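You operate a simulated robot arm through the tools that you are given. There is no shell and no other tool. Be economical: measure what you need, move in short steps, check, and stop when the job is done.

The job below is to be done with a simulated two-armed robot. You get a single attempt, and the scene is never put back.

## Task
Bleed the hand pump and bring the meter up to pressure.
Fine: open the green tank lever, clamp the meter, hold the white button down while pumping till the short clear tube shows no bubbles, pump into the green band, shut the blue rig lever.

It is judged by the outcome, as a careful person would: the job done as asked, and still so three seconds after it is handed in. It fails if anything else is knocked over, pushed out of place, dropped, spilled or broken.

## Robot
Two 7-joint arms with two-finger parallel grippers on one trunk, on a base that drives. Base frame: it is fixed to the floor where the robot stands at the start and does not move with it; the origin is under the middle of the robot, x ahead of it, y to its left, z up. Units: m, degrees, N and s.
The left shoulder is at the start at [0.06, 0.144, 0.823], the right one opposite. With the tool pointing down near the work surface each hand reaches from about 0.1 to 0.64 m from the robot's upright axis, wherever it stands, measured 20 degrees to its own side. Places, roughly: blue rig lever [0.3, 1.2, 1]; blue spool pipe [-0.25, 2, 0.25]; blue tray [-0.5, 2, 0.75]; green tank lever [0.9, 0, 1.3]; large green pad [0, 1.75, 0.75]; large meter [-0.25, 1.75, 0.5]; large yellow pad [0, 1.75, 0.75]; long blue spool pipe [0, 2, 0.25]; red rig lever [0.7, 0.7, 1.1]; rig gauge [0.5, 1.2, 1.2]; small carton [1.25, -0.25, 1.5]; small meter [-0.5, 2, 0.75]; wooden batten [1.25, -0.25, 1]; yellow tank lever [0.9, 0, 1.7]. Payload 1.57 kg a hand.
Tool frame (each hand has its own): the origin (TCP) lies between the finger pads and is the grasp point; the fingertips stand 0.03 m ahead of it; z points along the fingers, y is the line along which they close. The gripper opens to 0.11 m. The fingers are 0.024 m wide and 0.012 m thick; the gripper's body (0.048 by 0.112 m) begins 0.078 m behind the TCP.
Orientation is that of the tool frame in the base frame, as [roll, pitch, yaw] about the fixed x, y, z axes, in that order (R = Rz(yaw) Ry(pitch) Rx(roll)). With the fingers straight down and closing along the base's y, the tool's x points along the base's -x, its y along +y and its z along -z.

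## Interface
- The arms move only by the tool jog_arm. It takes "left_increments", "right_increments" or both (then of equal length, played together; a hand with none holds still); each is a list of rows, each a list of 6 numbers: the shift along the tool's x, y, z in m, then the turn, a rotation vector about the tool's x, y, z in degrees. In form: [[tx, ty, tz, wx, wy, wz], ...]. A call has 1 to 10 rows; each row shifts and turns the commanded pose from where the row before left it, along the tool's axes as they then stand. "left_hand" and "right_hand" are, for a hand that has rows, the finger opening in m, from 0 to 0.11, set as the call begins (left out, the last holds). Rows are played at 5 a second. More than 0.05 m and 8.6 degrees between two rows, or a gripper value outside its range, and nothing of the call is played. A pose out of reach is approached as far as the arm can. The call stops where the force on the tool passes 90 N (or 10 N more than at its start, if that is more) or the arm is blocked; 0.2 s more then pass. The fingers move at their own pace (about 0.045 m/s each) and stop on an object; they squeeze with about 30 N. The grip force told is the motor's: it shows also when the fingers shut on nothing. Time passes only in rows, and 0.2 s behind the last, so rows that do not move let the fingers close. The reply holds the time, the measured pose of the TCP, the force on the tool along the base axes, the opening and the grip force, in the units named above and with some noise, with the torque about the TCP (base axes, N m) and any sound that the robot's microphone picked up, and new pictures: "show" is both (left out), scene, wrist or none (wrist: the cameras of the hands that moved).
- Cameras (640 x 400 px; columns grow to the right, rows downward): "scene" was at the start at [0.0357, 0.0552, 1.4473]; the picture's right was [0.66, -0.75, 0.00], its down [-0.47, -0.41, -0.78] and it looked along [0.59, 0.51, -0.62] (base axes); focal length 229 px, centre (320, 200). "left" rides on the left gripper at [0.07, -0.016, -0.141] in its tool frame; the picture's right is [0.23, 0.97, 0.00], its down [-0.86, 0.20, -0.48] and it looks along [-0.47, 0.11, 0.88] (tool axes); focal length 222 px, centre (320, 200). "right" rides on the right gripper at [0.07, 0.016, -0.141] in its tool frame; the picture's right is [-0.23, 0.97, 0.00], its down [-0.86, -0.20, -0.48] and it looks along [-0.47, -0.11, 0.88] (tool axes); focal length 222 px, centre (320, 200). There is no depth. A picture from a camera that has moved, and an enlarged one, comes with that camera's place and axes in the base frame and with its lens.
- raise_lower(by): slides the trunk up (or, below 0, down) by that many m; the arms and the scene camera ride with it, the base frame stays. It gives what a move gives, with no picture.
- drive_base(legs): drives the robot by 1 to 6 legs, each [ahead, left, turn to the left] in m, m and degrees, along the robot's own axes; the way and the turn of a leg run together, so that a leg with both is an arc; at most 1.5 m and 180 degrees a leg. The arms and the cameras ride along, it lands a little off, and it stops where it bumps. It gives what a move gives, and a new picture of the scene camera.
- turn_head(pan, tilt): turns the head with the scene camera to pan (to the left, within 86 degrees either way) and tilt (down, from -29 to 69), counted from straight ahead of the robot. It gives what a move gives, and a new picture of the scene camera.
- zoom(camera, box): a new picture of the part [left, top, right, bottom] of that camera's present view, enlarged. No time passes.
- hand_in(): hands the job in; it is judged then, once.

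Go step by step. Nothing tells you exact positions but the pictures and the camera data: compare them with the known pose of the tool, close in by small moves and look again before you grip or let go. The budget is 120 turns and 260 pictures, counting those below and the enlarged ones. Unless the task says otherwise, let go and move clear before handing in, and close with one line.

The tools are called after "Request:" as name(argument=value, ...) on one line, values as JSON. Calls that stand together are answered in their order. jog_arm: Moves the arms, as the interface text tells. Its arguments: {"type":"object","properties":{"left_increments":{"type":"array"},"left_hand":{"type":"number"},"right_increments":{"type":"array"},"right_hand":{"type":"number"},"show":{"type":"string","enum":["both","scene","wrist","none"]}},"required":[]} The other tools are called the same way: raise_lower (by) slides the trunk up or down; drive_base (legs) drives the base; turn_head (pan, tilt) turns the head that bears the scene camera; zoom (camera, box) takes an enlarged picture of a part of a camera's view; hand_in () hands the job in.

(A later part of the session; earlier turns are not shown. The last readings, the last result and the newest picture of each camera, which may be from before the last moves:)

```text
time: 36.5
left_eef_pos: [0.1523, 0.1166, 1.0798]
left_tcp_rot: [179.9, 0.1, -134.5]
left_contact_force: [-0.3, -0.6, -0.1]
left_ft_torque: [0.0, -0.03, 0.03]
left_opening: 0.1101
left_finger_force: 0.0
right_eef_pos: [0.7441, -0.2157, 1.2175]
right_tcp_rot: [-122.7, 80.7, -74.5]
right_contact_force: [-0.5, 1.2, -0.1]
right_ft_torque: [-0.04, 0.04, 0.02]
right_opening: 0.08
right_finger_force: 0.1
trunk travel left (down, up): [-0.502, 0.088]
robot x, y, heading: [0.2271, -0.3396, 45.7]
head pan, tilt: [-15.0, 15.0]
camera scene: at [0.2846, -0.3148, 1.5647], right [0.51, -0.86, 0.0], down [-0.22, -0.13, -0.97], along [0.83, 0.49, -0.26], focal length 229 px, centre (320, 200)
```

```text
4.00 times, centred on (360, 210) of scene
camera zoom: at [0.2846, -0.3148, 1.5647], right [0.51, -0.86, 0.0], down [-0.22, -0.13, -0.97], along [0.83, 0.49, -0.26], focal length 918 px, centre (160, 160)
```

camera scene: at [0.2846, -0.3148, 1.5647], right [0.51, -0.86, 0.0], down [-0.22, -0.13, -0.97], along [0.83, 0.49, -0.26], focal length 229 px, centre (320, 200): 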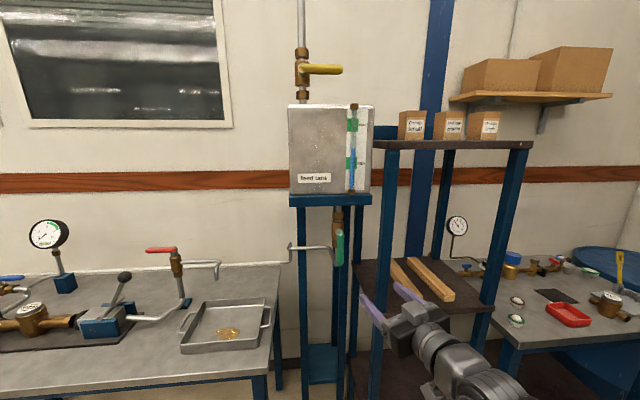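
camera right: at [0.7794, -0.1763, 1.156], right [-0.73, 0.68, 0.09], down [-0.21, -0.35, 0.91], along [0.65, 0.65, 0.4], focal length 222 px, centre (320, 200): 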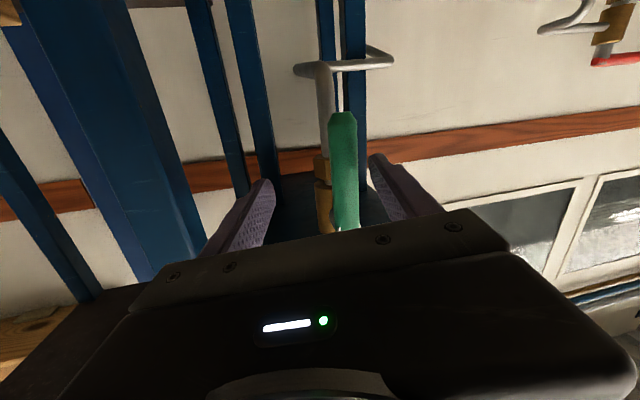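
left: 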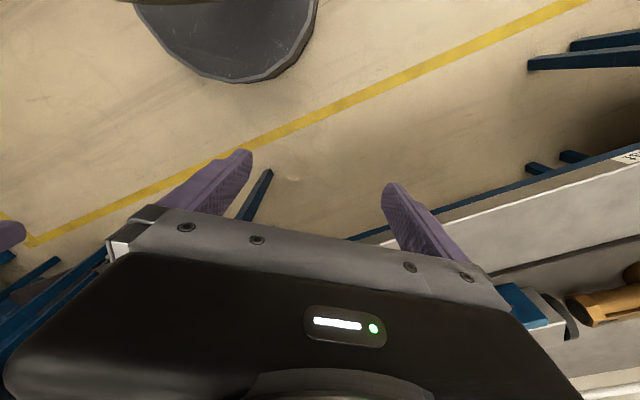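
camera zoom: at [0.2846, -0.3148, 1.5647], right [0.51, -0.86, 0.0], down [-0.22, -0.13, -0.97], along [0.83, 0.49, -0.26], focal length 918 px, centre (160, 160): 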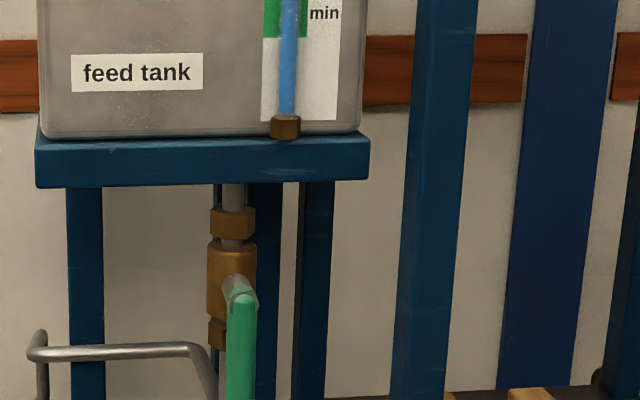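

Green is open (handle along the pipe). Now to the clamp: I drive left to stand before the tail stock, and look at it closely.

Request:
drive_base(legs=[[0, -0.0, -0.7], [0, 0.76, 0]])

Request:
turn_head(pan=-10, tilt=35)

Request:
zoom(camera="scene", box=[200, 100, 440, 250])

```text
time: 41.0
left_eef_pos: [-0.3798, 0.657, 1.0799]
left_tcp_rot: [180.0, 0.0, -135.1]
left_contact_force: [0.0, 1.3, -0.2]
left_ft_torque: [-0.01, -0.03, 0.0]
left_opening: 0.1099
left_finger_force: 0.0
right_eef_pos: [0.2088, 0.3194, 1.2172]
right_tcp_rot: [-123.0, 80.7, -75.4]
right_contact_force: [-0.2, 1.0, 0.1]
right_ft_torque: [0.02, 0.02, -0.02]
right_opening: 0.0797
right_finger_force: 0.1
trunk travel left (down, up): [-0.502, 0.088]
robot x, y, heading: [-0.314, 0.2018, 45.1]
head pan, tilt: [-15.0, 15.0]
camera scene: at [-0.2512, 0.2256, 1.5646], right [0.5, -0.87, 0.0], down [-0.22, -0.13, -0.97], along [0.84, 0.48, -0.26], focal length 229 px, centre (320, 200)
```

scene: 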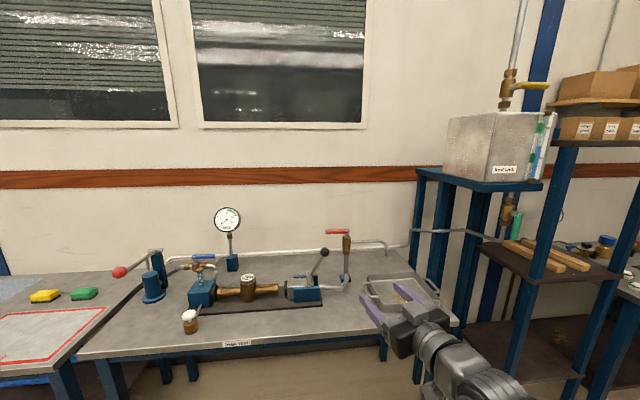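

```text
time: 41.8
left_eef_pos: [-0.3773, 0.6574, 1.0794]
left_tcp_rot: [-180.0, 0.0, -135.1]
left_contact_force: [-0.2, 0.0, -0.3]
left_ft_torque: [0.01, 0.0, 0.01]
left_opening: 0.1101
left_finger_force: 0.1
right_eef_pos: [0.2074, 0.3197, 1.2154]
right_tcp_rot: [-123.1, 80.7, -75.5]
right_contact_force: [-0.1, -0.5, -0.3]
right_ft_torque: [-0.02, 0.05, -0.03]
right_opening: 0.0798
right_finger_force: 0.1
trunk travel left (down, up): [-0.502, 0.088]
robot x, y, heading: [-0.3096, 0.1999, 45.0]
head pan, tilt: [-10.0, 35.0]
camera scene: at [-0.2595, 0.2291, 1.5327], right [0.57, -0.82, 0.0], down [-0.47, -0.33, -0.82], along [0.67, 0.47, -0.57], focal length 229 px, centre (320, 200)
```

scene: 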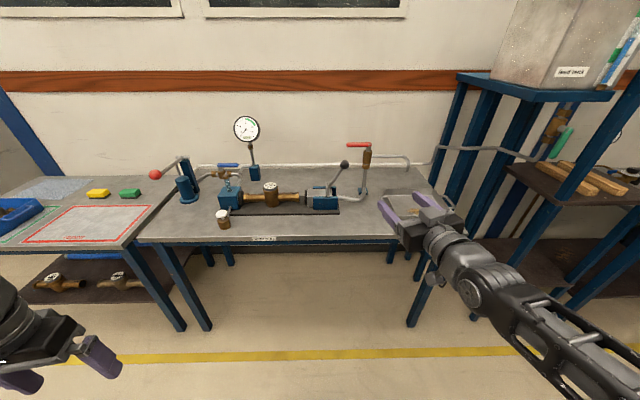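

```text
2.67 times, centred on (320, 175) of scene
camera zoom: at [-0.2595, 0.2291, 1.5327], right [0.57, -0.82, 0.0], down [-0.47, -0.33, -0.82], along [0.67, 0.47, -0.57], focal length 612 px, centre (320, 267)
```

zoom: 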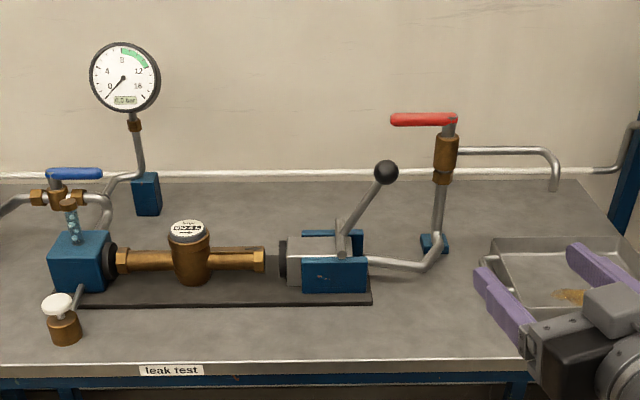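

The tail stock's lever leans right with its ball near u=-0.08, F=0.85, z=1.09 (bench-aligned frame), straight ahead of the right hand. I raise the trunk slightly and drive forward 0.3 m.

Request:
raise_lower(by=0.06)

Request:
drive_base(legs=[[0.3, 0, 0]])

Request:
zoom(camera="right", box=[0, 0, 640, 400])

```text
time: 42.8
left_eef_pos: [-0.3789, 0.6581, 1.1395]
left_tcp_rot: [-179.9, -0.1, -135.0]
left_contact_force: [-0.5, -0.4, 0.0]
left_ft_torque: [0.03, -0.02, 0.02]
left_opening: 0.11
left_finger_force: 0.1
right_eef_pos: [0.2092, 0.3181, 1.2757]
right_tcp_rot: [-123.1, 80.7, -75.6]
right_contact_force: [1.0, 0.6, 0.7]
right_ft_torque: [0.0, 0.01, 0.02]
right_opening: 0.0801
right_finger_force: 0.2
trunk travel left (down, up): [-0.562, 0.028]
robot x, y, heading: [-0.3101, 0.2017, 44.9]
head pan, tilt: [-10.0, 35.0]
```

```text
time: 44.9
left_eef_pos: [-0.1646, 0.8697, 1.1392]
left_tcp_rot: [179.9, 0.0, -135.1]
left_contact_force: [1.2, -0.3, 0.0]
left_ft_torque: [-0.03, 0.01, 0.02]
left_opening: 0.1102
left_finger_force: 0.1
right_eef_pos: [0.4214, 0.5316, 1.2761]
right_tcp_rot: [-123.3, 80.7, -75.9]
right_contact_force: [0.2, 0.1, -0.1]
right_ft_torque: [-0.01, -0.03, 0.01]
right_opening: 0.0804
right_finger_force: 0.1
trunk travel left (down, up): [-0.562, 0.028]
robot x, y, heading: [-0.0978, 0.4134, 44.6]
head pan, tilt: [-10.0, 35.0]
camera scene: at [-0.0459, 0.4417, 1.5926], right [0.57, -0.82, 0.0], down [-0.47, -0.33, -0.82], along [0.67, 0.47, -0.57], focal length 229 px, centre (320, 200)
```

scene: 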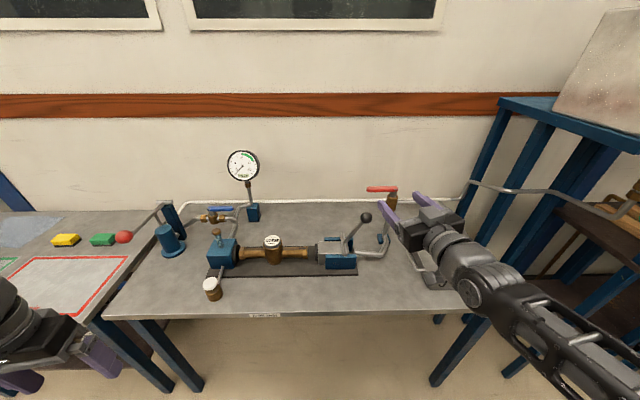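

```text
1.00 times, centred on (320, 200) of right (not enlarged: the box is as wide or as high as the picture)
camera zoom: at [0.3156, 0.4284, 1.2157], right [-0.72, 0.68, 0.09], down [-0.21, -0.35, 0.91], along [0.66, 0.64, 0.4], focal length 222 px, centre (320, 200)
```

zoom: 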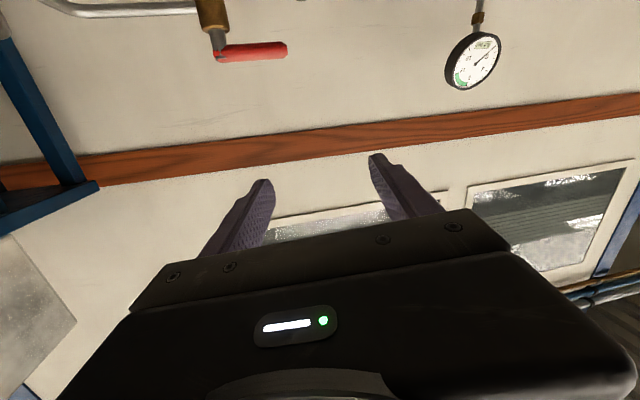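

The upward-facing wrist camera cannot see the ball, so I turn the tool back to pointing down, which suits the ball better.

Request:
jog_arm(right_increments=[[0, 0, 0, 0, 8.5, 0], [0, 0, 0, 0, 8.5, 0], [0, 0, 0, 0, 8.5, 0], [0, 0, 0, 0, 8.5, 0], [0, 0, 0, 0, 8.5, 0], [0, 0, 0, 0, 8.5, 0], [0, 0, 0, 0, 8.5, 0], [0, 0, 0, 0, 8.5, 0], [0, 0, 0, 0, 8.5, 0], [0, 0, 0, 0, 8.5, 0]], show="wrist")

```text
time: 47.1
left_eef_pos: [-0.166, 0.8705, 1.1402]
left_tcp_rot: [180.0, 0.0, -135.2]
left_contact_force: [0.7, 0.6, 0.4]
left_ft_torque: [0.02, 0.0, -0.04]
left_opening: 0.1099
left_finger_force: 0.0
right_eef_pos: [0.4204, 0.5244, 1.2818]
right_tcp_rot: [-172.1, 19.5, -129.9]
right_contact_force: [0.2, -0.6, 0.2]
right_ft_torque: [-0.02, -0.02, 0.0]
right_opening: 0.0798
right_finger_force: 0.2
right hand out of reach, approached as far as the arm can: row 8, 9, 10
trunk travel left (down, up): [-0.562, 0.028]
robot x, y, heading: [-0.1002, 0.4165, 44.8]
head pan, tilt: [-10.0, 35.0]
camera right: at [0.32, 0.463, 1.3871], right [-0.57, 0.82, -0.05], down [0.51, 0.41, 0.76], along [0.64, 0.41, -0.65], focal length 222 px, centre (320, 200)
```

right: 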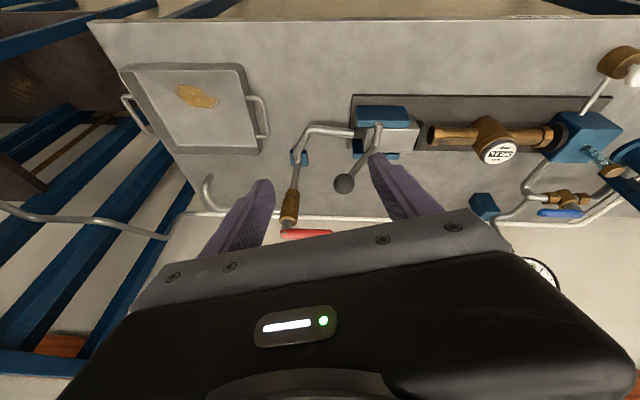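

Ball confirmed at u=-0.078, F=0.852, z=1.088, with the red handle 9 cm beyond. I drive 0.12 m ahead, then descend along the tool.

Request:
drive_base(legs=[[0.12, 0, 0]])

Request:
jog_arm(right_increments=[[0, 0.006, 0.03, 0, 0, 0], [0, 0.006, 0.03, 0, 0, 0], [0, 0.006, 0.03, 0, 0, 0]], show="wrist")

```text
time: 48.3
left_eef_pos: [-0.0793, 0.9557, 1.1394]
left_tcp_rot: [-180.0, -0.1, -135.3]
left_contact_force: [0.0, 0.3, 0.6]
left_ft_torque: [-0.02, 0.02, 0.0]
left_opening: 0.1101
left_finger_force: 0.0
right_eef_pos: [0.5079, 0.6114, 1.2817]
right_tcp_rot: [-172.1, 19.4, -130.0]
right_contact_force: [0.7, -0.3, 0.4]
right_ft_torque: [-0.05, 0.03, 0.0]
right_opening: 0.0799
right_finger_force: 0.1
trunk travel left (down, up): [-0.562, 0.028]
robot x, y, heading: [-0.0135, 0.501, 44.5]
head pan, tilt: [-10.0, 35.0]
camera scene: at [0.0402, 0.5273, 1.5925], right [0.57, -0.82, 0.0], down [-0.47, -0.33, -0.82], along [0.67, 0.47, -0.57], focal length 229 px, centre (320, 200)
```

scene: 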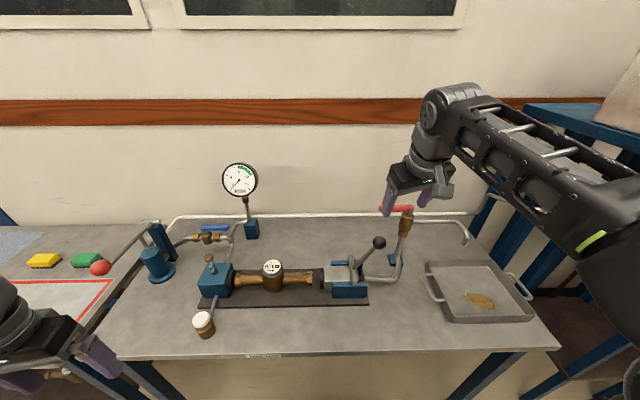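

```text
time: 49.1
left_eef_pos: [-0.0792, 0.9549, 1.1385]
left_tcp_rot: [180.0, 0.0, -135.3]
left_contact_force: [0.0, 0.3, -0.1]
left_ft_torque: [-0.01, 0.01, 0.02]
left_opening: 0.11
left_finger_force: 0.0
right_eef_pos: [0.5214, 0.6384, 1.1946]
right_tcp_rot: [-172.1, 19.5, -129.9]
right_contact_force: [0.6, -0.3, 0.2]
right_ft_torque: [-0.03, 0.0, -0.01]
right_opening: 0.08
right_finger_force: 0.0
trunk travel left (down, up): [-0.562, 0.028]
robot x, y, heading: [-0.0115, 0.4991, 44.9]
head pan, tilt: [-10.0, 35.0]
camera right: at [0.421, 0.5747, 1.3001], right [-0.57, 0.82, -0.05], down [0.51, 0.41, 0.76], along [0.64, 0.41, -0.65], focal length 222 px, centre (320, 200)
```

right: 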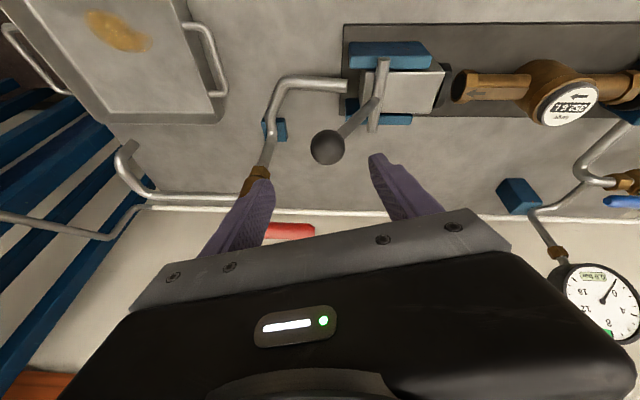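

The ball is directly under the gripper. I descend 0.115 m to straddle it.

Request:
jog_arm(right_increments=[[0, 0.002, 0.03, 0, 0, 0], [0, 0.002, 0.03, 0, 0, 0], [0, 0.002, 0.03, 0, 0, 0], [0, 0.002, 0.022, 0, 0, 0]], show="both")

```text
time: 50.1
left_eef_pos: [-0.0797, 0.9542, 1.14]
left_tcp_rot: [180.0, 0.1, -135.2]
left_contact_force: [0.8, 0.5, 0.3]
left_ft_torque: [-0.01, 0.0, -0.02]
left_opening: 0.1099
left_finger_force: 0.0
right_eef_pos: [0.5502, 0.6621, 1.0889]
right_tcp_rot: [-172.1, 19.5, -130.0]
right_contact_force: [0.2, -1.1, -0.7]
right_ft_torque: [0.02, 0.04, -0.02]
right_opening: 0.08
right_finger_force: 0.1
trunk travel left (down, up): [-0.562, 0.028]
robot x, y, heading: [-0.0142, 0.4988, 44.6]
head pan, tilt: [-10.0, 35.0]
camera scene: at [0.039, 0.526, 1.5926], right [0.57, -0.82, 0.0], down [-0.47, -0.33, -0.82], along [0.67, 0.47, -0.57], focal length 229 px, centre (320, 200)
camera right: at [0.4506, 0.5986, 1.1947], right [-0.57, 0.82, -0.05], down [0.51, 0.4, 0.76], along [0.64, 0.41, -0.65], focal length 222 px, centre (320, 200)
```

scene: 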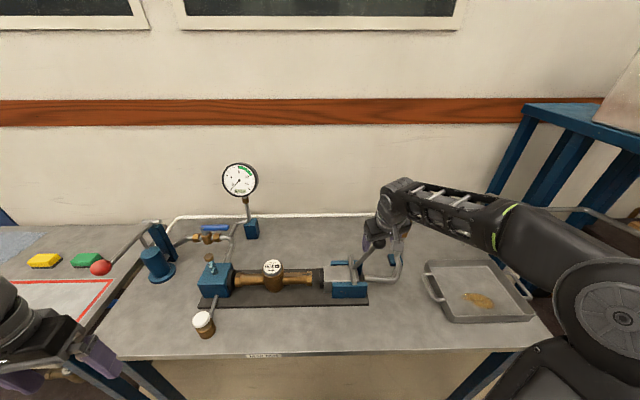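
right: 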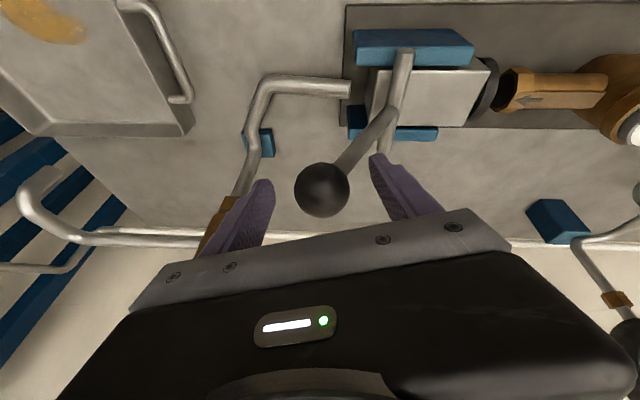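

The ball is centred between the fingers. I tilt the tool along the lever, then close on the ball.

Request:
jog_arm(right_increments=[[0, 0, -0.002, -8.5, 0, 0], [0, 0, -0.002, -8.5, 0, 0], [0, 0, -0.002, -5, 0, 0]], show="none")

Request:
jog_arm(right_increments=[[0, 0, 0, 0, 0, 0], [0, 0, 0, 0, 0, 0], [0, 0, 0, 0, 0, 0], [0, 0, 0, 0, 0, 0]], right_hand=0.0, show="wrist")

```text
time: 50.9
left_eef_pos: [-0.0812, 0.9532, 1.1404]
left_tcp_rot: [179.9, 0.0, -135.1]
left_contact_force: [-0.2, 0.8, 0.2]
left_ft_torque: [0.0, 0.0, 0.01]
left_opening: 0.1097
left_finger_force: 0.2
right_eef_pos: [0.5494, 0.6605, 1.0949]
right_tcp_rot: [165.8, 19.5, -130.0]
right_contact_force: [0.3, -0.3, 0.5]
right_ft_torque: [0.02, -0.01, 0.04]
right_opening: 0.0799
right_finger_force: 0.0
trunk travel left (down, up): [-0.562, 0.028]
robot x, y, heading: [-0.0121, 0.4966, 44.8]
head pan, tilt: [-10.0, 35.0]
```

```text
time: 51.9
left_eef_pos: [-0.0783, 0.9537, 1.14]
left_tcp_rot: [-179.9, 0.1, -135.2]
left_contact_force: [0.0, 0.4, 0.7]
left_ft_torque: [0.01, -0.02, 0.01]
left_opening: 0.11
left_finger_force: 0.0
right_eef_pos: [0.5501, 0.6589, 1.0955]
right_tcp_rot: [166.0, 19.5, -130.0]
right_contact_force: [4.1, -2.0, 0.8]
right_ft_torque: [0.0, -0.3, -0.12]
right_opening: 0.04
right_finger_force: 27.8
trunk travel left (down, up): [-0.562, 0.028]
robot x, y, heading: [-0.0113, 0.4974, 44.6]
head pan, tilt: [-10.0, 35.0]
camera right: at [0.4913, 0.5606, 1.2034], right [-0.64, 0.71, 0.3], down [0.67, 0.31, 0.68], along [0.39, 0.63, -0.67], focal length 222 px, centre (320, 200)
```

right: 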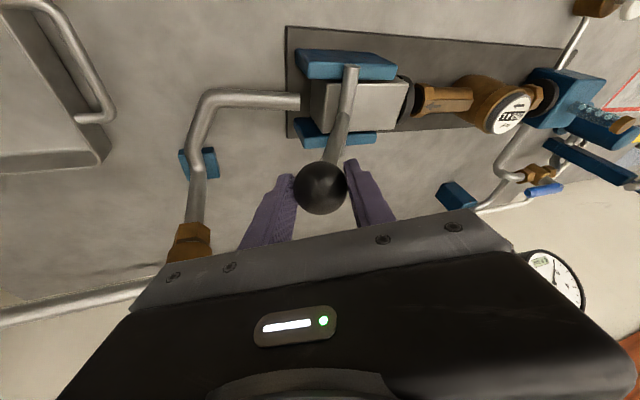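

Gripped (opening 0.040). I swing the lever left along its arc, two steps first.

Request:
jog_arm(right_increments=[[-0.0045, 0.026, 0.002, 8, 0, -2.8], [-0.0045, 0.026, 0.002, 8, 0, -2.8]], show="wrist")

```text
time: 52.5
left_eef_pos: [-0.0796, 0.9545, 1.1398]
left_tcp_rot: [179.9, 0.0, -135.1]
left_contact_force: [-0.2, -0.6, -0.6]
left_ft_torque: [0.02, -0.03, 0.01]
left_opening: 0.1097
left_finger_force: 0.0
right_eef_pos: [0.5155, 0.7005, 1.1065]
right_tcp_rot: [-175.9, 20.7, -123.9]
right_contact_force: [22.1, 7.3, 28.7]
right_ft_torque: [-0.43, -0.32, -0.02]
right_opening: 0.0408
right_finger_force: 45.3
trunk travel left (down, up): [-0.562, 0.028]
robot x, y, heading: [-0.0147, 0.5013, 44.9]
head pan, tilt: [-10.0, 35.0]
camera right: at [0.4283, 0.6205, 1.2121], right [-0.67, 0.74, 0.02], down [0.49, 0.43, 0.76], along [0.56, 0.52, -0.65], focal length 222 px, centre (320, 200)
```

right: 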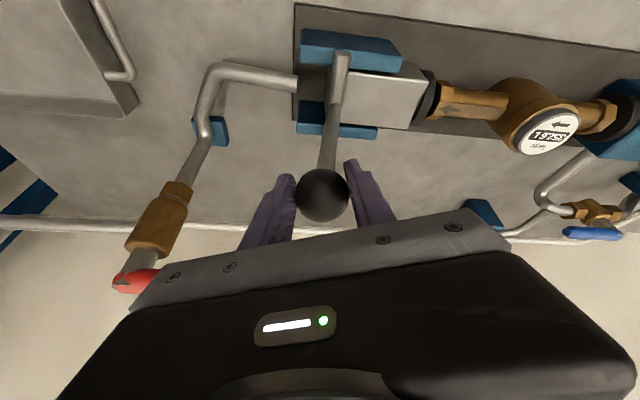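

The tail stock has moved and its face is nearly on the meter. I continue a step, easing the radial load.

Request:
jog_arm(right_increments=[[-0.008, 0.025, -0.005, 8, 0, -2.8]], show="wrist")

```text
time: 52.9
left_eef_pos: [-0.0778, 0.9574, 1.1389]
left_tcp_rot: [180.0, -0.2, -135.1]
left_contact_force: [0.1, 0.4, -0.5]
left_ft_torque: [-0.01, 0.01, 0.04]
left_opening: 0.11
left_finger_force: 0.0
right_eef_pos: [0.499, 0.72, 1.1064]
right_tcp_rot: [-167.0, 19.5, -121.2]
right_contact_force: [26.6, 16.3, 8.3]
right_ft_torque: [-0.71, 0.03, -0.22]
right_opening: 0.0405
right_finger_force: 44.7
trunk travel left (down, up): [-0.562, 0.028]
robot x, y, heading: [-0.011, 0.499, 45.0]
head pan, tilt: [-10.0, 35.0]
camera right: at [0.3996, 0.6502, 1.2086], right [-0.66, 0.74, -0.13], down [0.4, 0.5, 0.77], along [0.63, 0.46, -0.63], focal length 222 px, centre (320, 200)
```

right: 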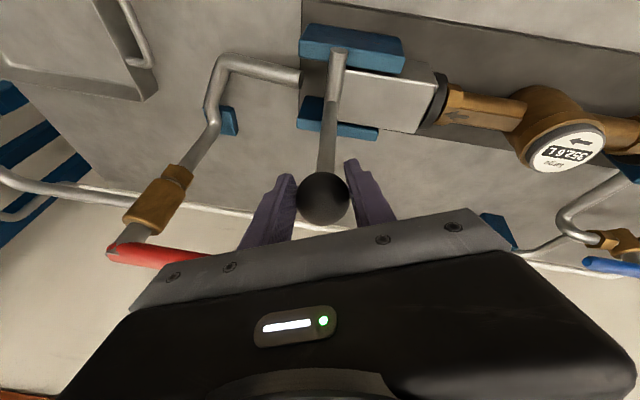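

The lever is about vertical. I continue left another two steps, watching forces.

Request:
jog_arm(right_increments=[[-0.008, 0.026, -0.001, 8, 0, -2.8]], show="wrist")

Request:
jog_arm(right_increments=[[-0.003, 0.026, 0.001, 8, 0, -2.8]], show="wrist")

```text
time: 53.3
left_eef_pos: [-0.0765, 0.9568, 1.1383]
left_tcp_rot: [180.0, -0.2, -135.2]
left_contact_force: [-0.5, -0.1, 0.4]
left_ft_torque: [-0.03, -0.01, 0.0]
left_opening: 0.1101
left_finger_force: 0.2
right_eef_pos: [0.4803, 0.7393, 1.1041]
right_tcp_rot: [-158.2, 18.3, -118.4]
right_contact_force: [21.6, 10.9, -7.5]
right_ft_torque: [-0.24, -0.22, -0.18]
right_opening: 0.0411
right_finger_force: 44.9
trunk travel left (down, up): [-0.562, 0.028]
robot x, y, heading: [-0.0139, 0.4969, 44.8]
head pan, tilt: [-10.0, 35.0]
camera right: at [0.3693, 0.6788, 1.1986], right [-0.64, 0.72, -0.27], down [0.32, 0.57, 0.76], along [0.7, 0.4, -0.59], focal length 222 px, centre (320, 200)
```

right: 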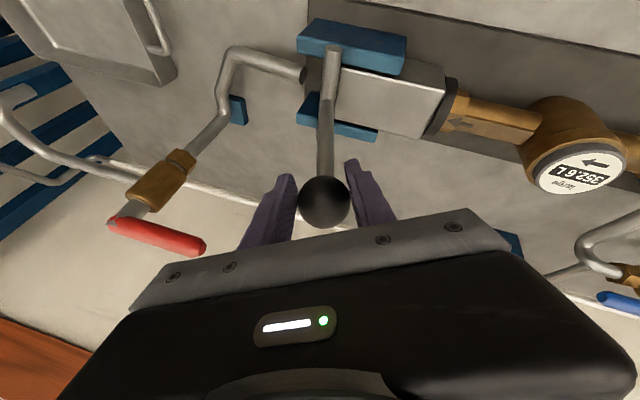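

```text
time: 53.7
left_eef_pos: [-0.0826, 0.9535, 1.14]
left_tcp_rot: [-180.0, 0.1, -135.1]
left_contact_force: [-0.5, 0.4, -0.4]
left_ft_torque: [-0.02, -0.04, 0.01]
left_opening: 0.1101
left_finger_force: 0.0
right_eef_pos: [0.4532, 0.7483, 1.0906]
right_tcp_rot: [-149.7, 16.1, -116.0]
right_contact_force: [-25.9, -29.5, -23.6]
right_ft_torque: [-0.76, 0.59, -0.14]
right_opening: 0.0099
right_finger_force: 26.6
trunk travel left (down, up): [-0.562, 0.028]
robot x, y, heading: [-0.0143, 0.498, 44.9]
head pan, tilt: [-10.0, 35.0]
camera right: at [0.3315, 0.6971, 1.1791], right [-0.6, 0.69, -0.41], down [0.24, 0.64, 0.73], along [0.76, 0.34, -0.55], focal length 222 px, centre (320, 200)
```

right: 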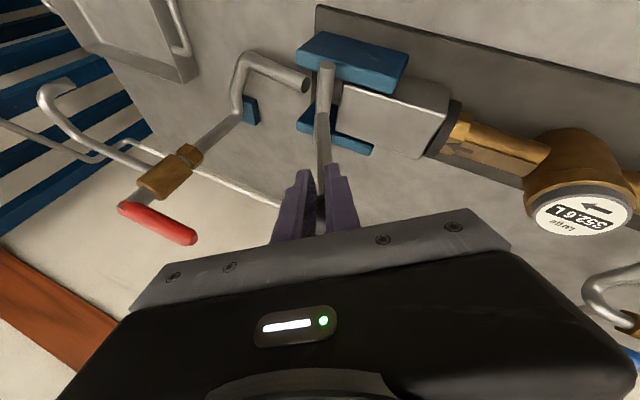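

The ball slipped out and the fingers shut on the rod. I open and lift away gently to see.

Request:
jog_arm(right_increments=[[0, 0, 0, 0, 0, 0], [0, 0, 0, 0, 0, 0], [0, 0, -0.02, 0, 0, 0], [0, 0, -0.03, 0, 0, 0], [0, 0, -0.03, 0, 0, 0]], right_hand=0.09, show="both")

Request:
zoom(camera="scene", box=[190, 200, 430, 350])

```text
time: 54.9
left_eef_pos: [-0.0801, 0.9553, 1.1397]
left_tcp_rot: [-179.9, 0.0, -135.2]
left_contact_force: [-0.8, 0.2, -0.1]
left_ft_torque: [0.0, -0.02, -0.02]
left_opening: 0.1099
left_finger_force: 0.0
right_eef_pos: [0.415, 0.7545, 1.1656]
right_tcp_rot: [-149.5, 17.6, -115.5]
right_contact_force: [-0.9, 0.0, 0.7]
right_ft_torque: [-0.03, 0.01, 0.01]
right_opening: 0.0902
right_finger_force: 0.1
trunk travel left (down, up): [-0.562, 0.028]
robot x, y, heading: [-0.0086, 0.5004, 44.9]
head pan, tilt: [-10.0, 35.0]
camera scene: at [0.0378, 0.5265, 1.5927], right [0.57, -0.82, 0.0], down [-0.47, -0.33, -0.82], along [0.67, 0.47, -0.57], focal length 229 px, centre (320, 200)
camera right: at [0.2922, 0.7007, 1.2508], right [-0.6, 0.69, -0.4], down [0.22, 0.63, 0.75], along [0.77, 0.36, -0.53], focal length 222 px, centre (320, 200)
```

scene: 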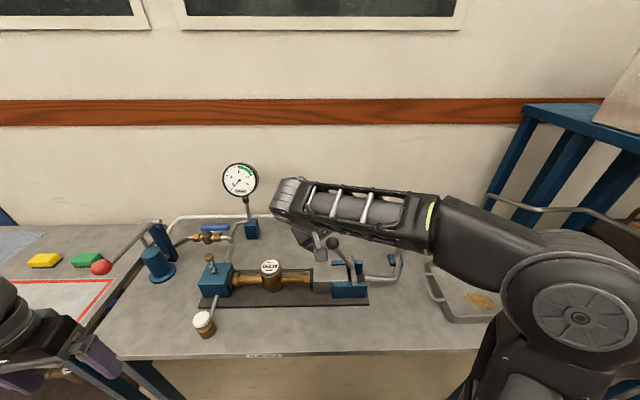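
right: 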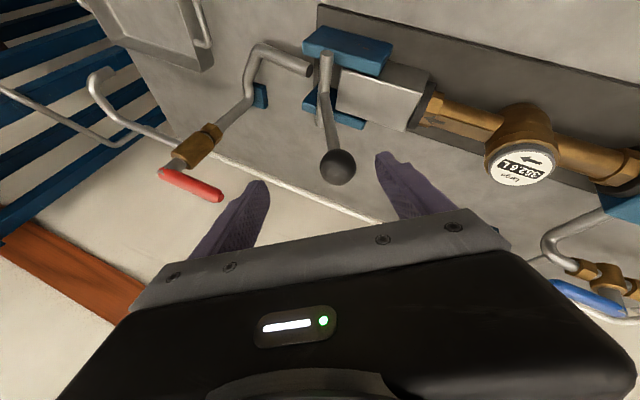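

```text
2.67 times, centred on (310, 275) of scene
camera zoom: at [0.0378, 0.5265, 1.5927], right [0.57, -0.82, 0.0], down [-0.47, -0.33, -0.82], along [0.67, 0.47, -0.57], focal length 612 px, centre (347, 0)
```

zoom: 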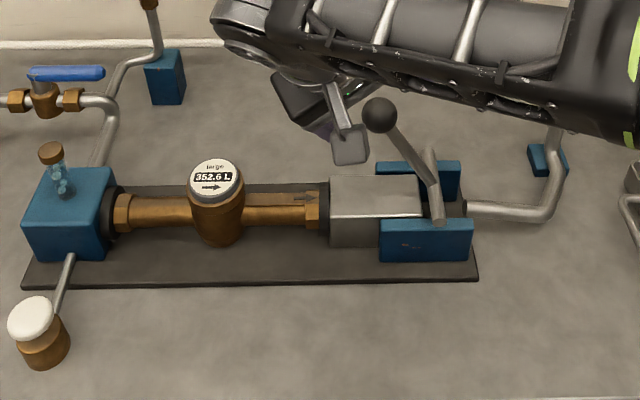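

The lever now leans left, stays there, and the tail stock presses the meter. I check it is fully home by pushing the ball gently further left.

Request:
jog_arm(right_increments=[[0, 0, 0.03, 0, 0, 0], [0, 0, 0.03, 0, 0, 0]], right_hand=0.08, show="wrist")

Request:
jog_arm(right_increments=[[-0.0032, 0.0087, -0.0039, 0, 0, 0], [-0.0032, 0.0087, -0.0039, 0, 0, 0], [-0.0032, 0.0087, -0.0039, 0, 0, 0]], show="wrist")

```text
time: 55.5
left_eef_pos: [-0.0799, 0.954, 1.1403]
left_tcp_rot: [-179.9, 0.0, -135.2]
left_contact_force: [-0.6, 0.6, -0.3]
left_ft_torque: [-0.02, 0.0, -0.02]
left_opening: 0.1099
left_finger_force: 0.1
right_eef_pos: [0.4505, 0.7534, 1.1145]
right_tcp_rot: [-149.3, 17.5, -115.7]
right_contact_force: [0.0, 0.3, 0.3]
right_ft_torque: [0.0, -0.01, 0.0]
right_opening: 0.0798
right_finger_force: 0.1
trunk travel left (down, up): [-0.562, 0.028]
robot x, y, heading: [-0.012, 0.498, 45.0]
head pan, tilt: [-10.0, 35.0]
camera right: at [0.3284, 0.7001, 1.2006], right [-0.6, 0.69, -0.4], down [0.22, 0.63, 0.75], along [0.77, 0.36, -0.53], focal length 222 px, centre (320, 200)
```

right: 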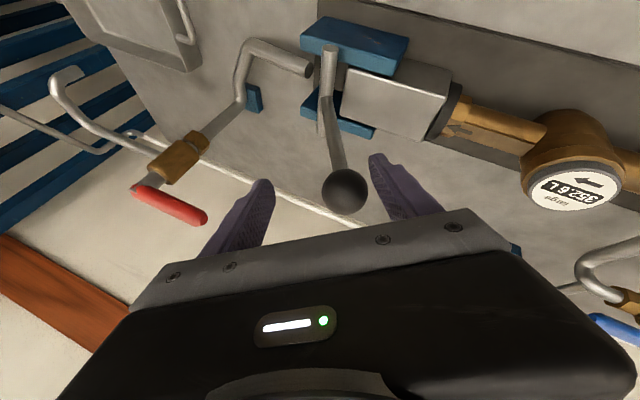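

```text
time: 56.3
left_eef_pos: [-0.0804, 0.9545, 1.1397]
left_tcp_rot: [-180.0, 0.0, -135.2]
left_contact_force: [0.1, -0.2, 0.2]
left_ft_torque: [-0.02, -0.02, 0.03]
left_opening: 0.1101
left_finger_force: 0.2
right_eef_pos: [0.4285, 0.7751, 1.1127]
right_tcp_rot: [-149.3, 17.4, -115.6]
right_contact_force: [-0.2, -0.1, 0.5]
right_ft_torque: [-0.02, -0.01, 0.0]
right_opening: 0.0799
right_finger_force: 0.0
trunk travel left (down, up): [-0.562, 0.028]
robot x, y, heading: [-0.0166, 0.4957, 44.8]
head pan, tilt: [-10.0, 35.0]
camera right: at [0.3063, 0.7223, 1.1998], right [-0.6, 0.69, -0.41], down [0.22, 0.63, 0.75], along [0.77, 0.36, -0.53], focal length 222 px, centre (320, 200)
```

right: 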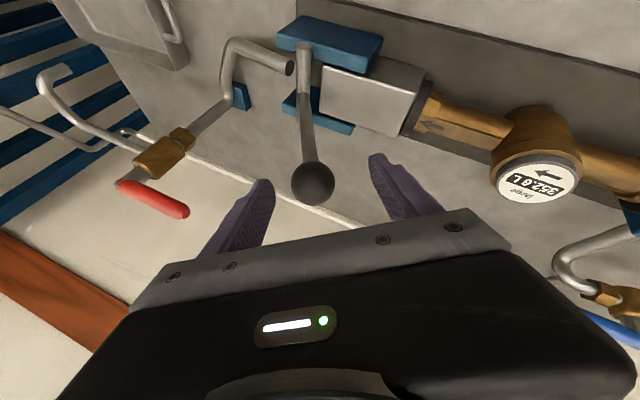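

No contact yet; I continue left.

Request:
jog_arm(right_increments=[[-0.0032, 0.0087, -0.0039, 0, 0, 0], [-0.0032, 0.0087, -0.0039, 0, 0, 0], [-0.0032, 0.0087, -0.0039, 0, 0, 0]], show="wrist")

Request:
jog_arm(right_increments=[[-0.0032, 0.0087, -0.0039, 0, 0, 0]], show="none")

Request:
jog_arm(right_increments=[[-0.0032, 0.0087, -0.0039, 0, 0, 0]], show="wrist")

```text
time: 57.1
left_eef_pos: [-0.0798, 0.9552, 1.1403]
left_tcp_rot: [-179.9, 0.1, -135.3]
left_contact_force: [-0.1, -0.2, 0.6]
left_ft_torque: [0.01, 0.0, -0.04]
left_opening: 0.11
left_finger_force: 0.0
right_eef_pos: [0.4061, 0.7988, 1.1136]
right_tcp_rot: [-149.3, 17.4, -115.7]
right_contact_force: [0.1, -0.7, -0.2]
right_ft_torque: [0.02, -0.01, 0.02]
right_opening: 0.08
right_finger_force: 0.2
trunk travel left (down, up): [-0.562, 0.028]
robot x, y, heading: [-0.012, 0.4998, 44.7]
head pan, tilt: [-10.0, 35.0]
camera right: at [0.2847, 0.7438, 1.1994], right [-0.6, 0.69, -0.41], down [0.22, 0.63, 0.75], along [0.77, 0.36, -0.53], focal length 222 px, centre (320, 200)
```

right: 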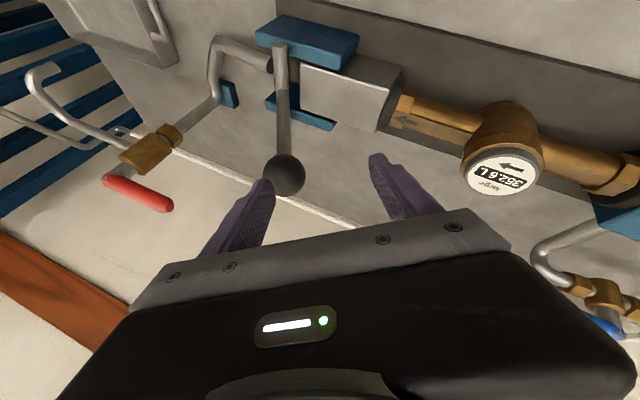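

```text
time: 57.5
left_eef_pos: [-0.0817, 0.9546, 1.1397]
left_tcp_rot: [179.9, 0.1, -135.2]
left_contact_force: [0.4, 0.7, 0.9]
left_ft_torque: [-0.03, 0.01, -0.02]
left_opening: 0.11
left_finger_force: 0.0
right_eef_pos: [0.3998, 0.8033, 1.1129]
right_tcp_rot: [-149.4, 17.5, -115.6]
right_contact_force: [0.8, 0.5, -0.3]
right_ft_torque: [0.02, 0.01, -0.02]
right_opening: 0.0799
right_finger_force: 0.1
trunk travel left (down, up): [-0.562, 0.028]
robot x, y, heading: [-0.0131, 0.4973, 45.0]
head pan, tilt: [-10.0, 35.0]
```

```text
time: 57.9
left_eef_pos: [-0.08, 0.9546, 1.1411]
left_tcp_rot: [-180.0, 0.0, -135.1]
left_contact_force: [-0.1, 0.2, -0.6]
left_ft_torque: [-0.02, 0.0, 0.03]
left_opening: 0.11
left_finger_force: 0.1
right_eef_pos: [0.3928, 0.8108, 1.1133]
right_tcp_rot: [-149.2, 17.5, -115.6]
right_contact_force: [0.6, -0.7, 0.4]
right_ft_torque: [-0.01, -0.03, -0.02]
right_opening: 0.0801
right_finger_force: 0.1
trunk travel left (down, up): [-0.562, 0.028]
robot x, y, heading: [-0.0153, 0.4977, 44.7]
head pan, tilt: [-10.0, 35.0]
camera right: at [0.2707, 0.7584, 1.199], right [-0.6, 0.69, -0.41], down [0.22, 0.63, 0.75], along [0.77, 0.36, -0.53], focal length 222 px, centre (320, 200)
```

right: 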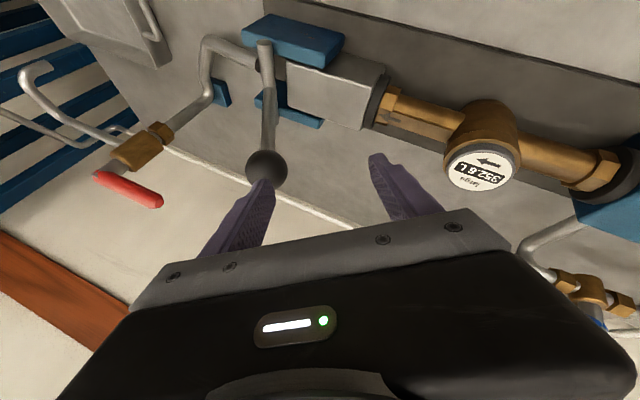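

The finger passes in front of the ball (ball really at F=0.88). I step back right, forward 3 cm, and push left again.

Request:
jog_arm(right_increments=[[0.0128, -0.0346, 0.0157, 0, 0, 0], [-0.0, -0.0, 0.0, 0, 0, 0], [-0.027, -0.0043, 0.0125, 0, 0, 0], [-0.0032, 0.0087, -0.0039, 0, 0, 0]], show="wrist")

Request:
jog_arm(right_increments=[[-0.0032, 0.0087, -0.0039, 0, 0, 0], [-0.0032, 0.0087, -0.0039, 0, 0, 0]], show="wrist")

```text
time: 58.9
left_eef_pos: [-0.0809, 0.9551, 1.1396]
left_tcp_rot: [179.9, 0.0, -135.2]
left_contact_force: [0.3, 0.0, -0.5]
left_ft_torque: [0.01, -0.01, 0.01]
left_opening: 0.11
left_finger_force: 0.0
right_eef_pos: [0.435, 0.8106, 1.1136]
right_tcp_rot: [-149.3, 17.5, -115.7]
right_contact_force: [-0.1, 0.4, 0.6]
right_ft_torque: [0.03, 0.0, 0.01]
right_opening: 0.0801
right_finger_force: 0.1
trunk travel left (down, up): [-0.562, 0.028]
robot x, y, heading: [-0.0127, 0.5009, 44.8]
head pan, tilt: [-10.0, 35.0]
camera right: at [0.3127, 0.7577, 1.1996], right [-0.6, 0.69, -0.41], down [0.22, 0.63, 0.75], along [0.77, 0.36, -0.53], focal length 222 px, centre (320, 200)
```

right: 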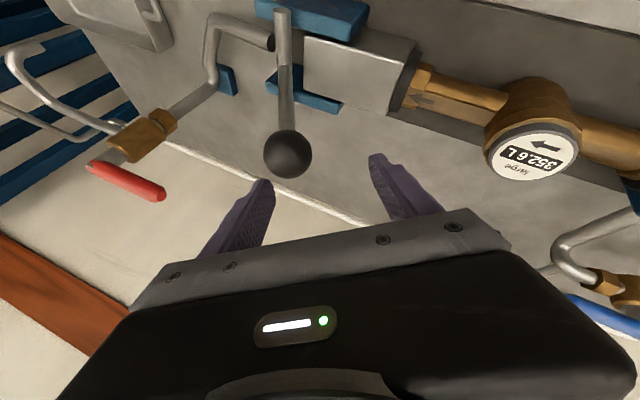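

```text
time: 59.5
left_eef_pos: [-0.0812, 0.9543, 1.1397]
left_tcp_rot: [180.0, 0.1, -135.2]
left_contact_force: [-0.3, -0.1, 0.0]
left_ft_torque: [0.04, -0.01, -0.01]
left_opening: 0.1099
left_finger_force: 0.1
right_eef_pos: [0.4212, 0.8252, 1.1125]
right_tcp_rot: [-149.4, 17.6, -115.6]
right_contact_force: [-0.1, 0.3, 0.0]
right_ft_torque: [0.01, 0.01, 0.01]
right_opening: 0.08
right_finger_force: 0.1
trunk travel left (down, up): [-0.562, 0.028]
robot x, y, heading: [-0.0113, 0.499, 44.8]
head pan, tilt: [-10.0, 35.0]
camera right: at [0.2994, 0.7725, 1.1993], right [-0.6, 0.69, -0.41], down [0.22, 0.63, 0.75], along [0.77, 0.36, -0.53], focal length 222 px, centre (320, 200)
```

right: 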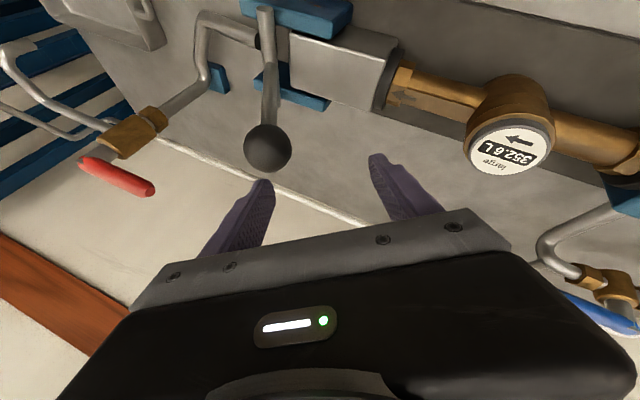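

The fingertip is above and slightly behind the ball; I move right, lower 3 cm and back 1.5 cm, then push left.

Request:
jog_arm(right_increments=[[0.0112, -0.0302, 0.0137, 0, 0, 0], [0.0135, 0.002, -0.006, 0, 0, 0], [0.009, 0.0145, 0.0246, 0, 0, 0]], show="wrist")

Request:
jog_arm(right_increments=[[-0.0032, 0.0087, -0.0039, 0, 0, 0], [-0.0032, 0.0087, -0.0039, 0, 0, 0]], show="wrist")

```text
time: 60.3
left_eef_pos: [-0.079, 0.9539, 1.1412]
left_tcp_rot: [-179.9, 0.0, -135.1]
left_contact_force: [1.0, 0.2, 0.8]
left_ft_torque: [0.02, 0.03, 0.02]
left_opening: 0.1099
left_finger_force: 0.0
right_eef_pos: [0.4359, 0.7882, 1.0847]
right_tcp_rot: [-149.4, 17.6, -115.8]
right_contact_force: [3.5, -7.6, 10.0]
right_ft_torque: [-0.08, -0.36, -0.27]
right_opening: 0.0888
right_finger_force: 5.7
trunk travel left (down, up): [-0.562, 0.028]
robot x, y, heading: [-0.0118, 0.4939, 44.6]
head pan, tilt: [-10.0, 35.0]
camera right: at [0.3145, 0.7343, 1.1704], right [-0.59, 0.69, -0.41], down [0.22, 0.63, 0.75], along [0.77, 0.35, -0.53], focal length 222 px, centre (320, 200)
```

right: 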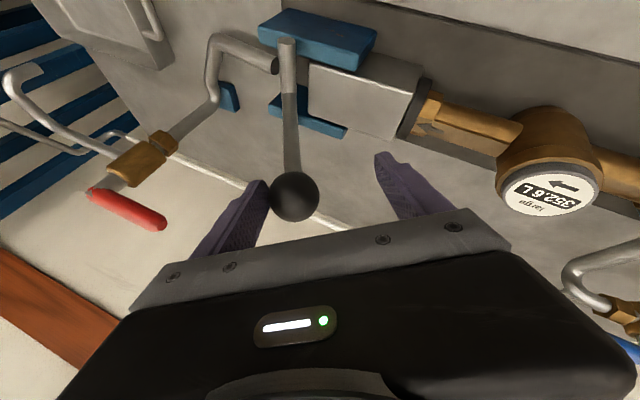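

```text
time: 60.9
left_eef_pos: [-0.0761, 0.9512, 1.1418]
left_tcp_rot: [179.7, 0.0, -135.3]
left_contact_force: [0.2, -0.1, 1.0]
left_ft_torque: [0.0, 0.0, 0.0]
left_opening: 0.1101
left_finger_force: 0.0
right_eef_pos: [0.4293, 0.7956, 1.0826]
right_tcp_rot: [-149.2, 17.3, -116.3]
right_contact_force: [28.0, -25.3, 4.4]
right_ft_torque: [0.11, 0.05, -0.67]
right_opening: 0.1102
right_finger_force: 17.3
trunk travel left (down, up): [-0.562, 0.028]
robot x, y, heading: [-0.0146, 0.4961, 44.5]
head pan, tilt: [-10.0, 35.0]
camera right: at [0.3062, 0.7453, 1.1685], right [-0.59, 0.7, -0.41], down [0.23, 0.63, 0.74], along [0.78, 0.34, -0.53], focal length 222 px, centre (320, 200)
```

right: 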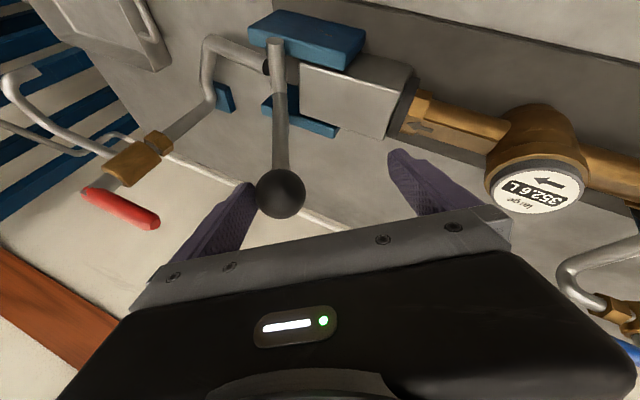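

The lever is against its stop (38 N, no movement): the meter is clamped. I withdraw upward and straighten the right tool.

Request:
jog_arm(right_increments=[[0.0064, -0.0173, 0.0078, 0, 0, 0], [-0.009, -0.0145, -0.0246, 0, 0, 0], [-0.009, -0.0145, -0.0246, 0, 0, 0], [-0.009, -0.0145, -0.0246, 0, 0, 0], [-0.009, -0.0145, -0.0246, 0, 0, 0], [0, 0, 0, -8.5, 0, 0], [0, 0, 0, -8.5, 0, 0], [0, 0, 0, -8.5, 0, 0], [0, 0, 0, -3, 7, 0], [0, 0, 0, 0, 7, 0]], right_hand=0.03, show="wrist")

Request:
zoom(camera="scene", box=[190, 200, 430, 350])

```text
time: 63.1
left_eef_pos: [-0.0798, 0.953, 1.1398]
left_tcp_rot: [180.0, 0.1, -135.2]
left_contact_force: [-0.1, -0.7, 0.4]
left_ft_torque: [0.03, -0.03, 0.02]
left_opening: 0.11
left_finger_force: 0.1
right_eef_pos: [0.4349, 0.7897, 1.2031]
right_tcp_rot: [-178.1, 10.5, -116.0]
right_contact_force: [-0.1, -0.5, -0.6]
right_ft_torque: [0.01, 0.0, 0.01]
right_opening: 0.0301
right_finger_force: 0.0
right hand out of reach, approached as far as the arm can: row 10
trunk travel left (down, up): [-0.562, 0.028]
robot x, y, heading: [-0.0152, 0.4959, 44.7]
head pan, tilt: [-10.0, 35.0]
camera right: at [0.3736, 0.7137, 1.3279], right [-0.77, 0.63, 0.01], down [0.5, 0.59, 0.63], along [0.4, 0.49, -0.77], focal length 222 px, centre (320, 200)
```

right: 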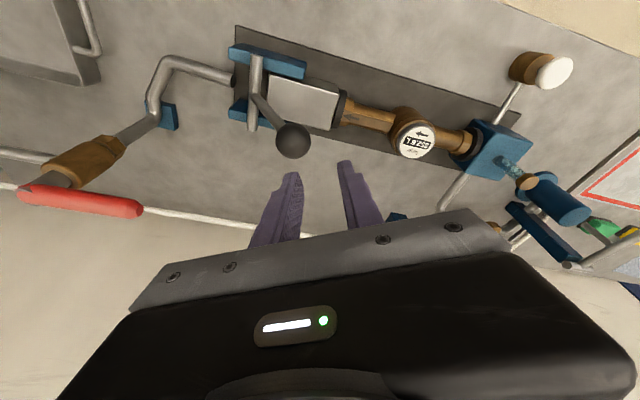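

```text
2.67 times, centred on (310, 275) of scene
camera zoom: at [0.0388, 0.5247, 1.5927], right [0.57, -0.82, 0.0], down [-0.47, -0.33, -0.82], along [0.67, 0.47, -0.57], focal length 612 px, centre (347, 0)
```

zoom: 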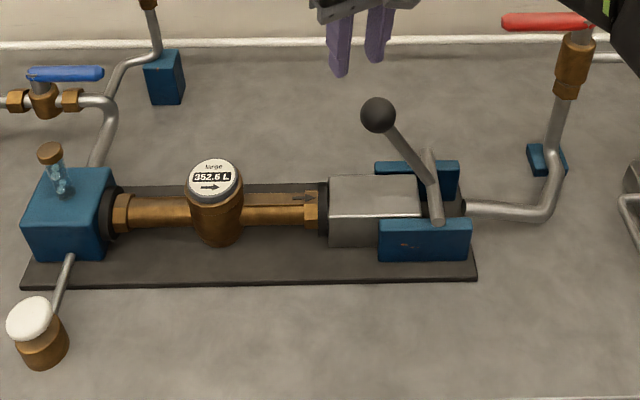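

Meter clamped and its arrow points toward the tail stock. Now I move left to stand before the pump and button.

Request:
drive_base(legs=[[0, 0.29, 0]])

Request:
turn_head(pan=8, tilt=42)

Request:
zoom(camera="scene", box=[190, 130, 430, 280])

```text
time: 65.1
left_eef_pos: [-0.2854, 1.162, 1.1397]
left_tcp_rot: [-179.9, 0.0, -135.1]
left_contact_force: [-0.2, 0.8, -0.5]
left_ft_torque: [-0.02, -0.01, -0.02]
left_opening: 0.1099
left_finger_force: 0.0
right_eef_pos: [0.2292, 0.997, 1.2026]
right_tcp_rot: [-177.9, 10.4, -116.1]
right_contact_force: [-0.1, -0.6, 0.3]
right_ft_torque: [-0.04, -0.03, -0.01]
right_opening: 0.03
right_finger_force: 0.0
trunk travel left (down, up): [-0.562, 0.028]
robot x, y, heading: [-0.217, 0.7001, 44.9]
head pan, tilt: [-10.0, 35.0]
camera scene: at [-0.1672, 0.7331, 1.5926], right [0.57, -0.82, 0.0], down [-0.47, -0.33, -0.82], along [0.67, 0.47, -0.57], focal length 229 px, centre (320, 200)
```

scene: 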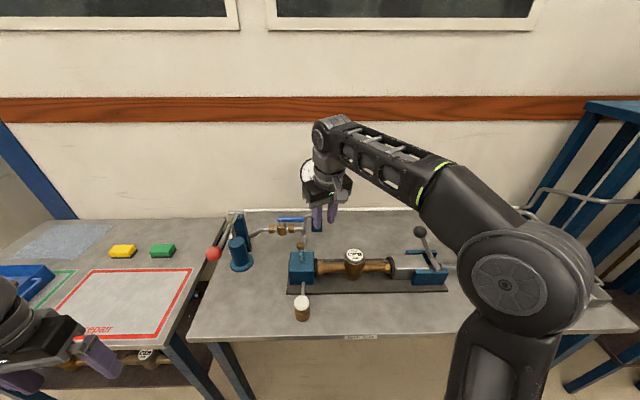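

```text
time: 65.9
left_eef_pos: [-0.2852, 1.1611, 1.1397]
left_tcp_rot: [180.0, -0.1, -135.0]
left_contact_force: [-0.6, -0.4, 0.1]
left_ft_torque: [-0.01, 0.0, 0.02]
left_opening: 0.1101
left_finger_force: 0.1
right_eef_pos: [0.2297, 0.9965, 1.2033]
right_tcp_rot: [-178.1, 10.5, -116.1]
right_contact_force: [0.7, -0.6, 0.4]
right_ft_torque: [-0.02, -0.02, 0.01]
right_opening: 0.0299
right_finger_force: 0.1
trunk travel left (down, up): [-0.562, 0.028]
robot x, y, heading: [-0.2176, 0.7061, 45.0]
head pan, tilt: [8.0, 42.0]
camera scene: at [-0.1881, 0.7485, 1.5822], right [0.8, -0.6, 0.0], down [-0.4, -0.53, -0.74], along [0.45, 0.59, -0.67], focal length 229 px, centre (320, 200)
```

scene: 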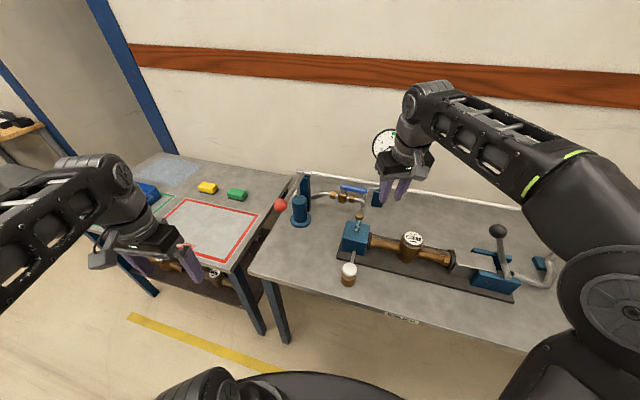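

```text
2.67 times, centred on (310, 205) of scene
camera zoom: at [-0.1881, 0.7485, 1.5822], right [0.8, -0.6, 0.0], down [-0.4, -0.53, -0.74], along [0.45, 0.59, -0.67], focal length 612 px, centre (347, 187)
```

zoom: 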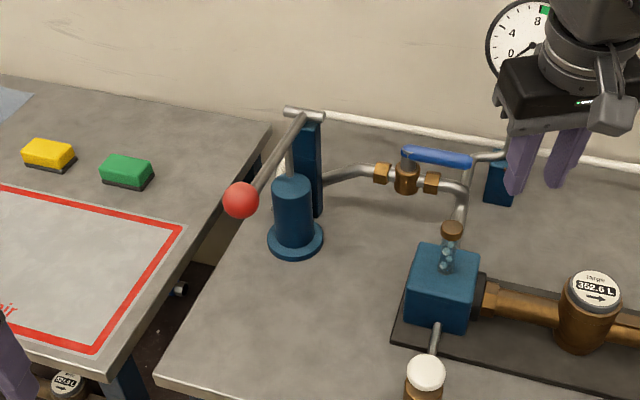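

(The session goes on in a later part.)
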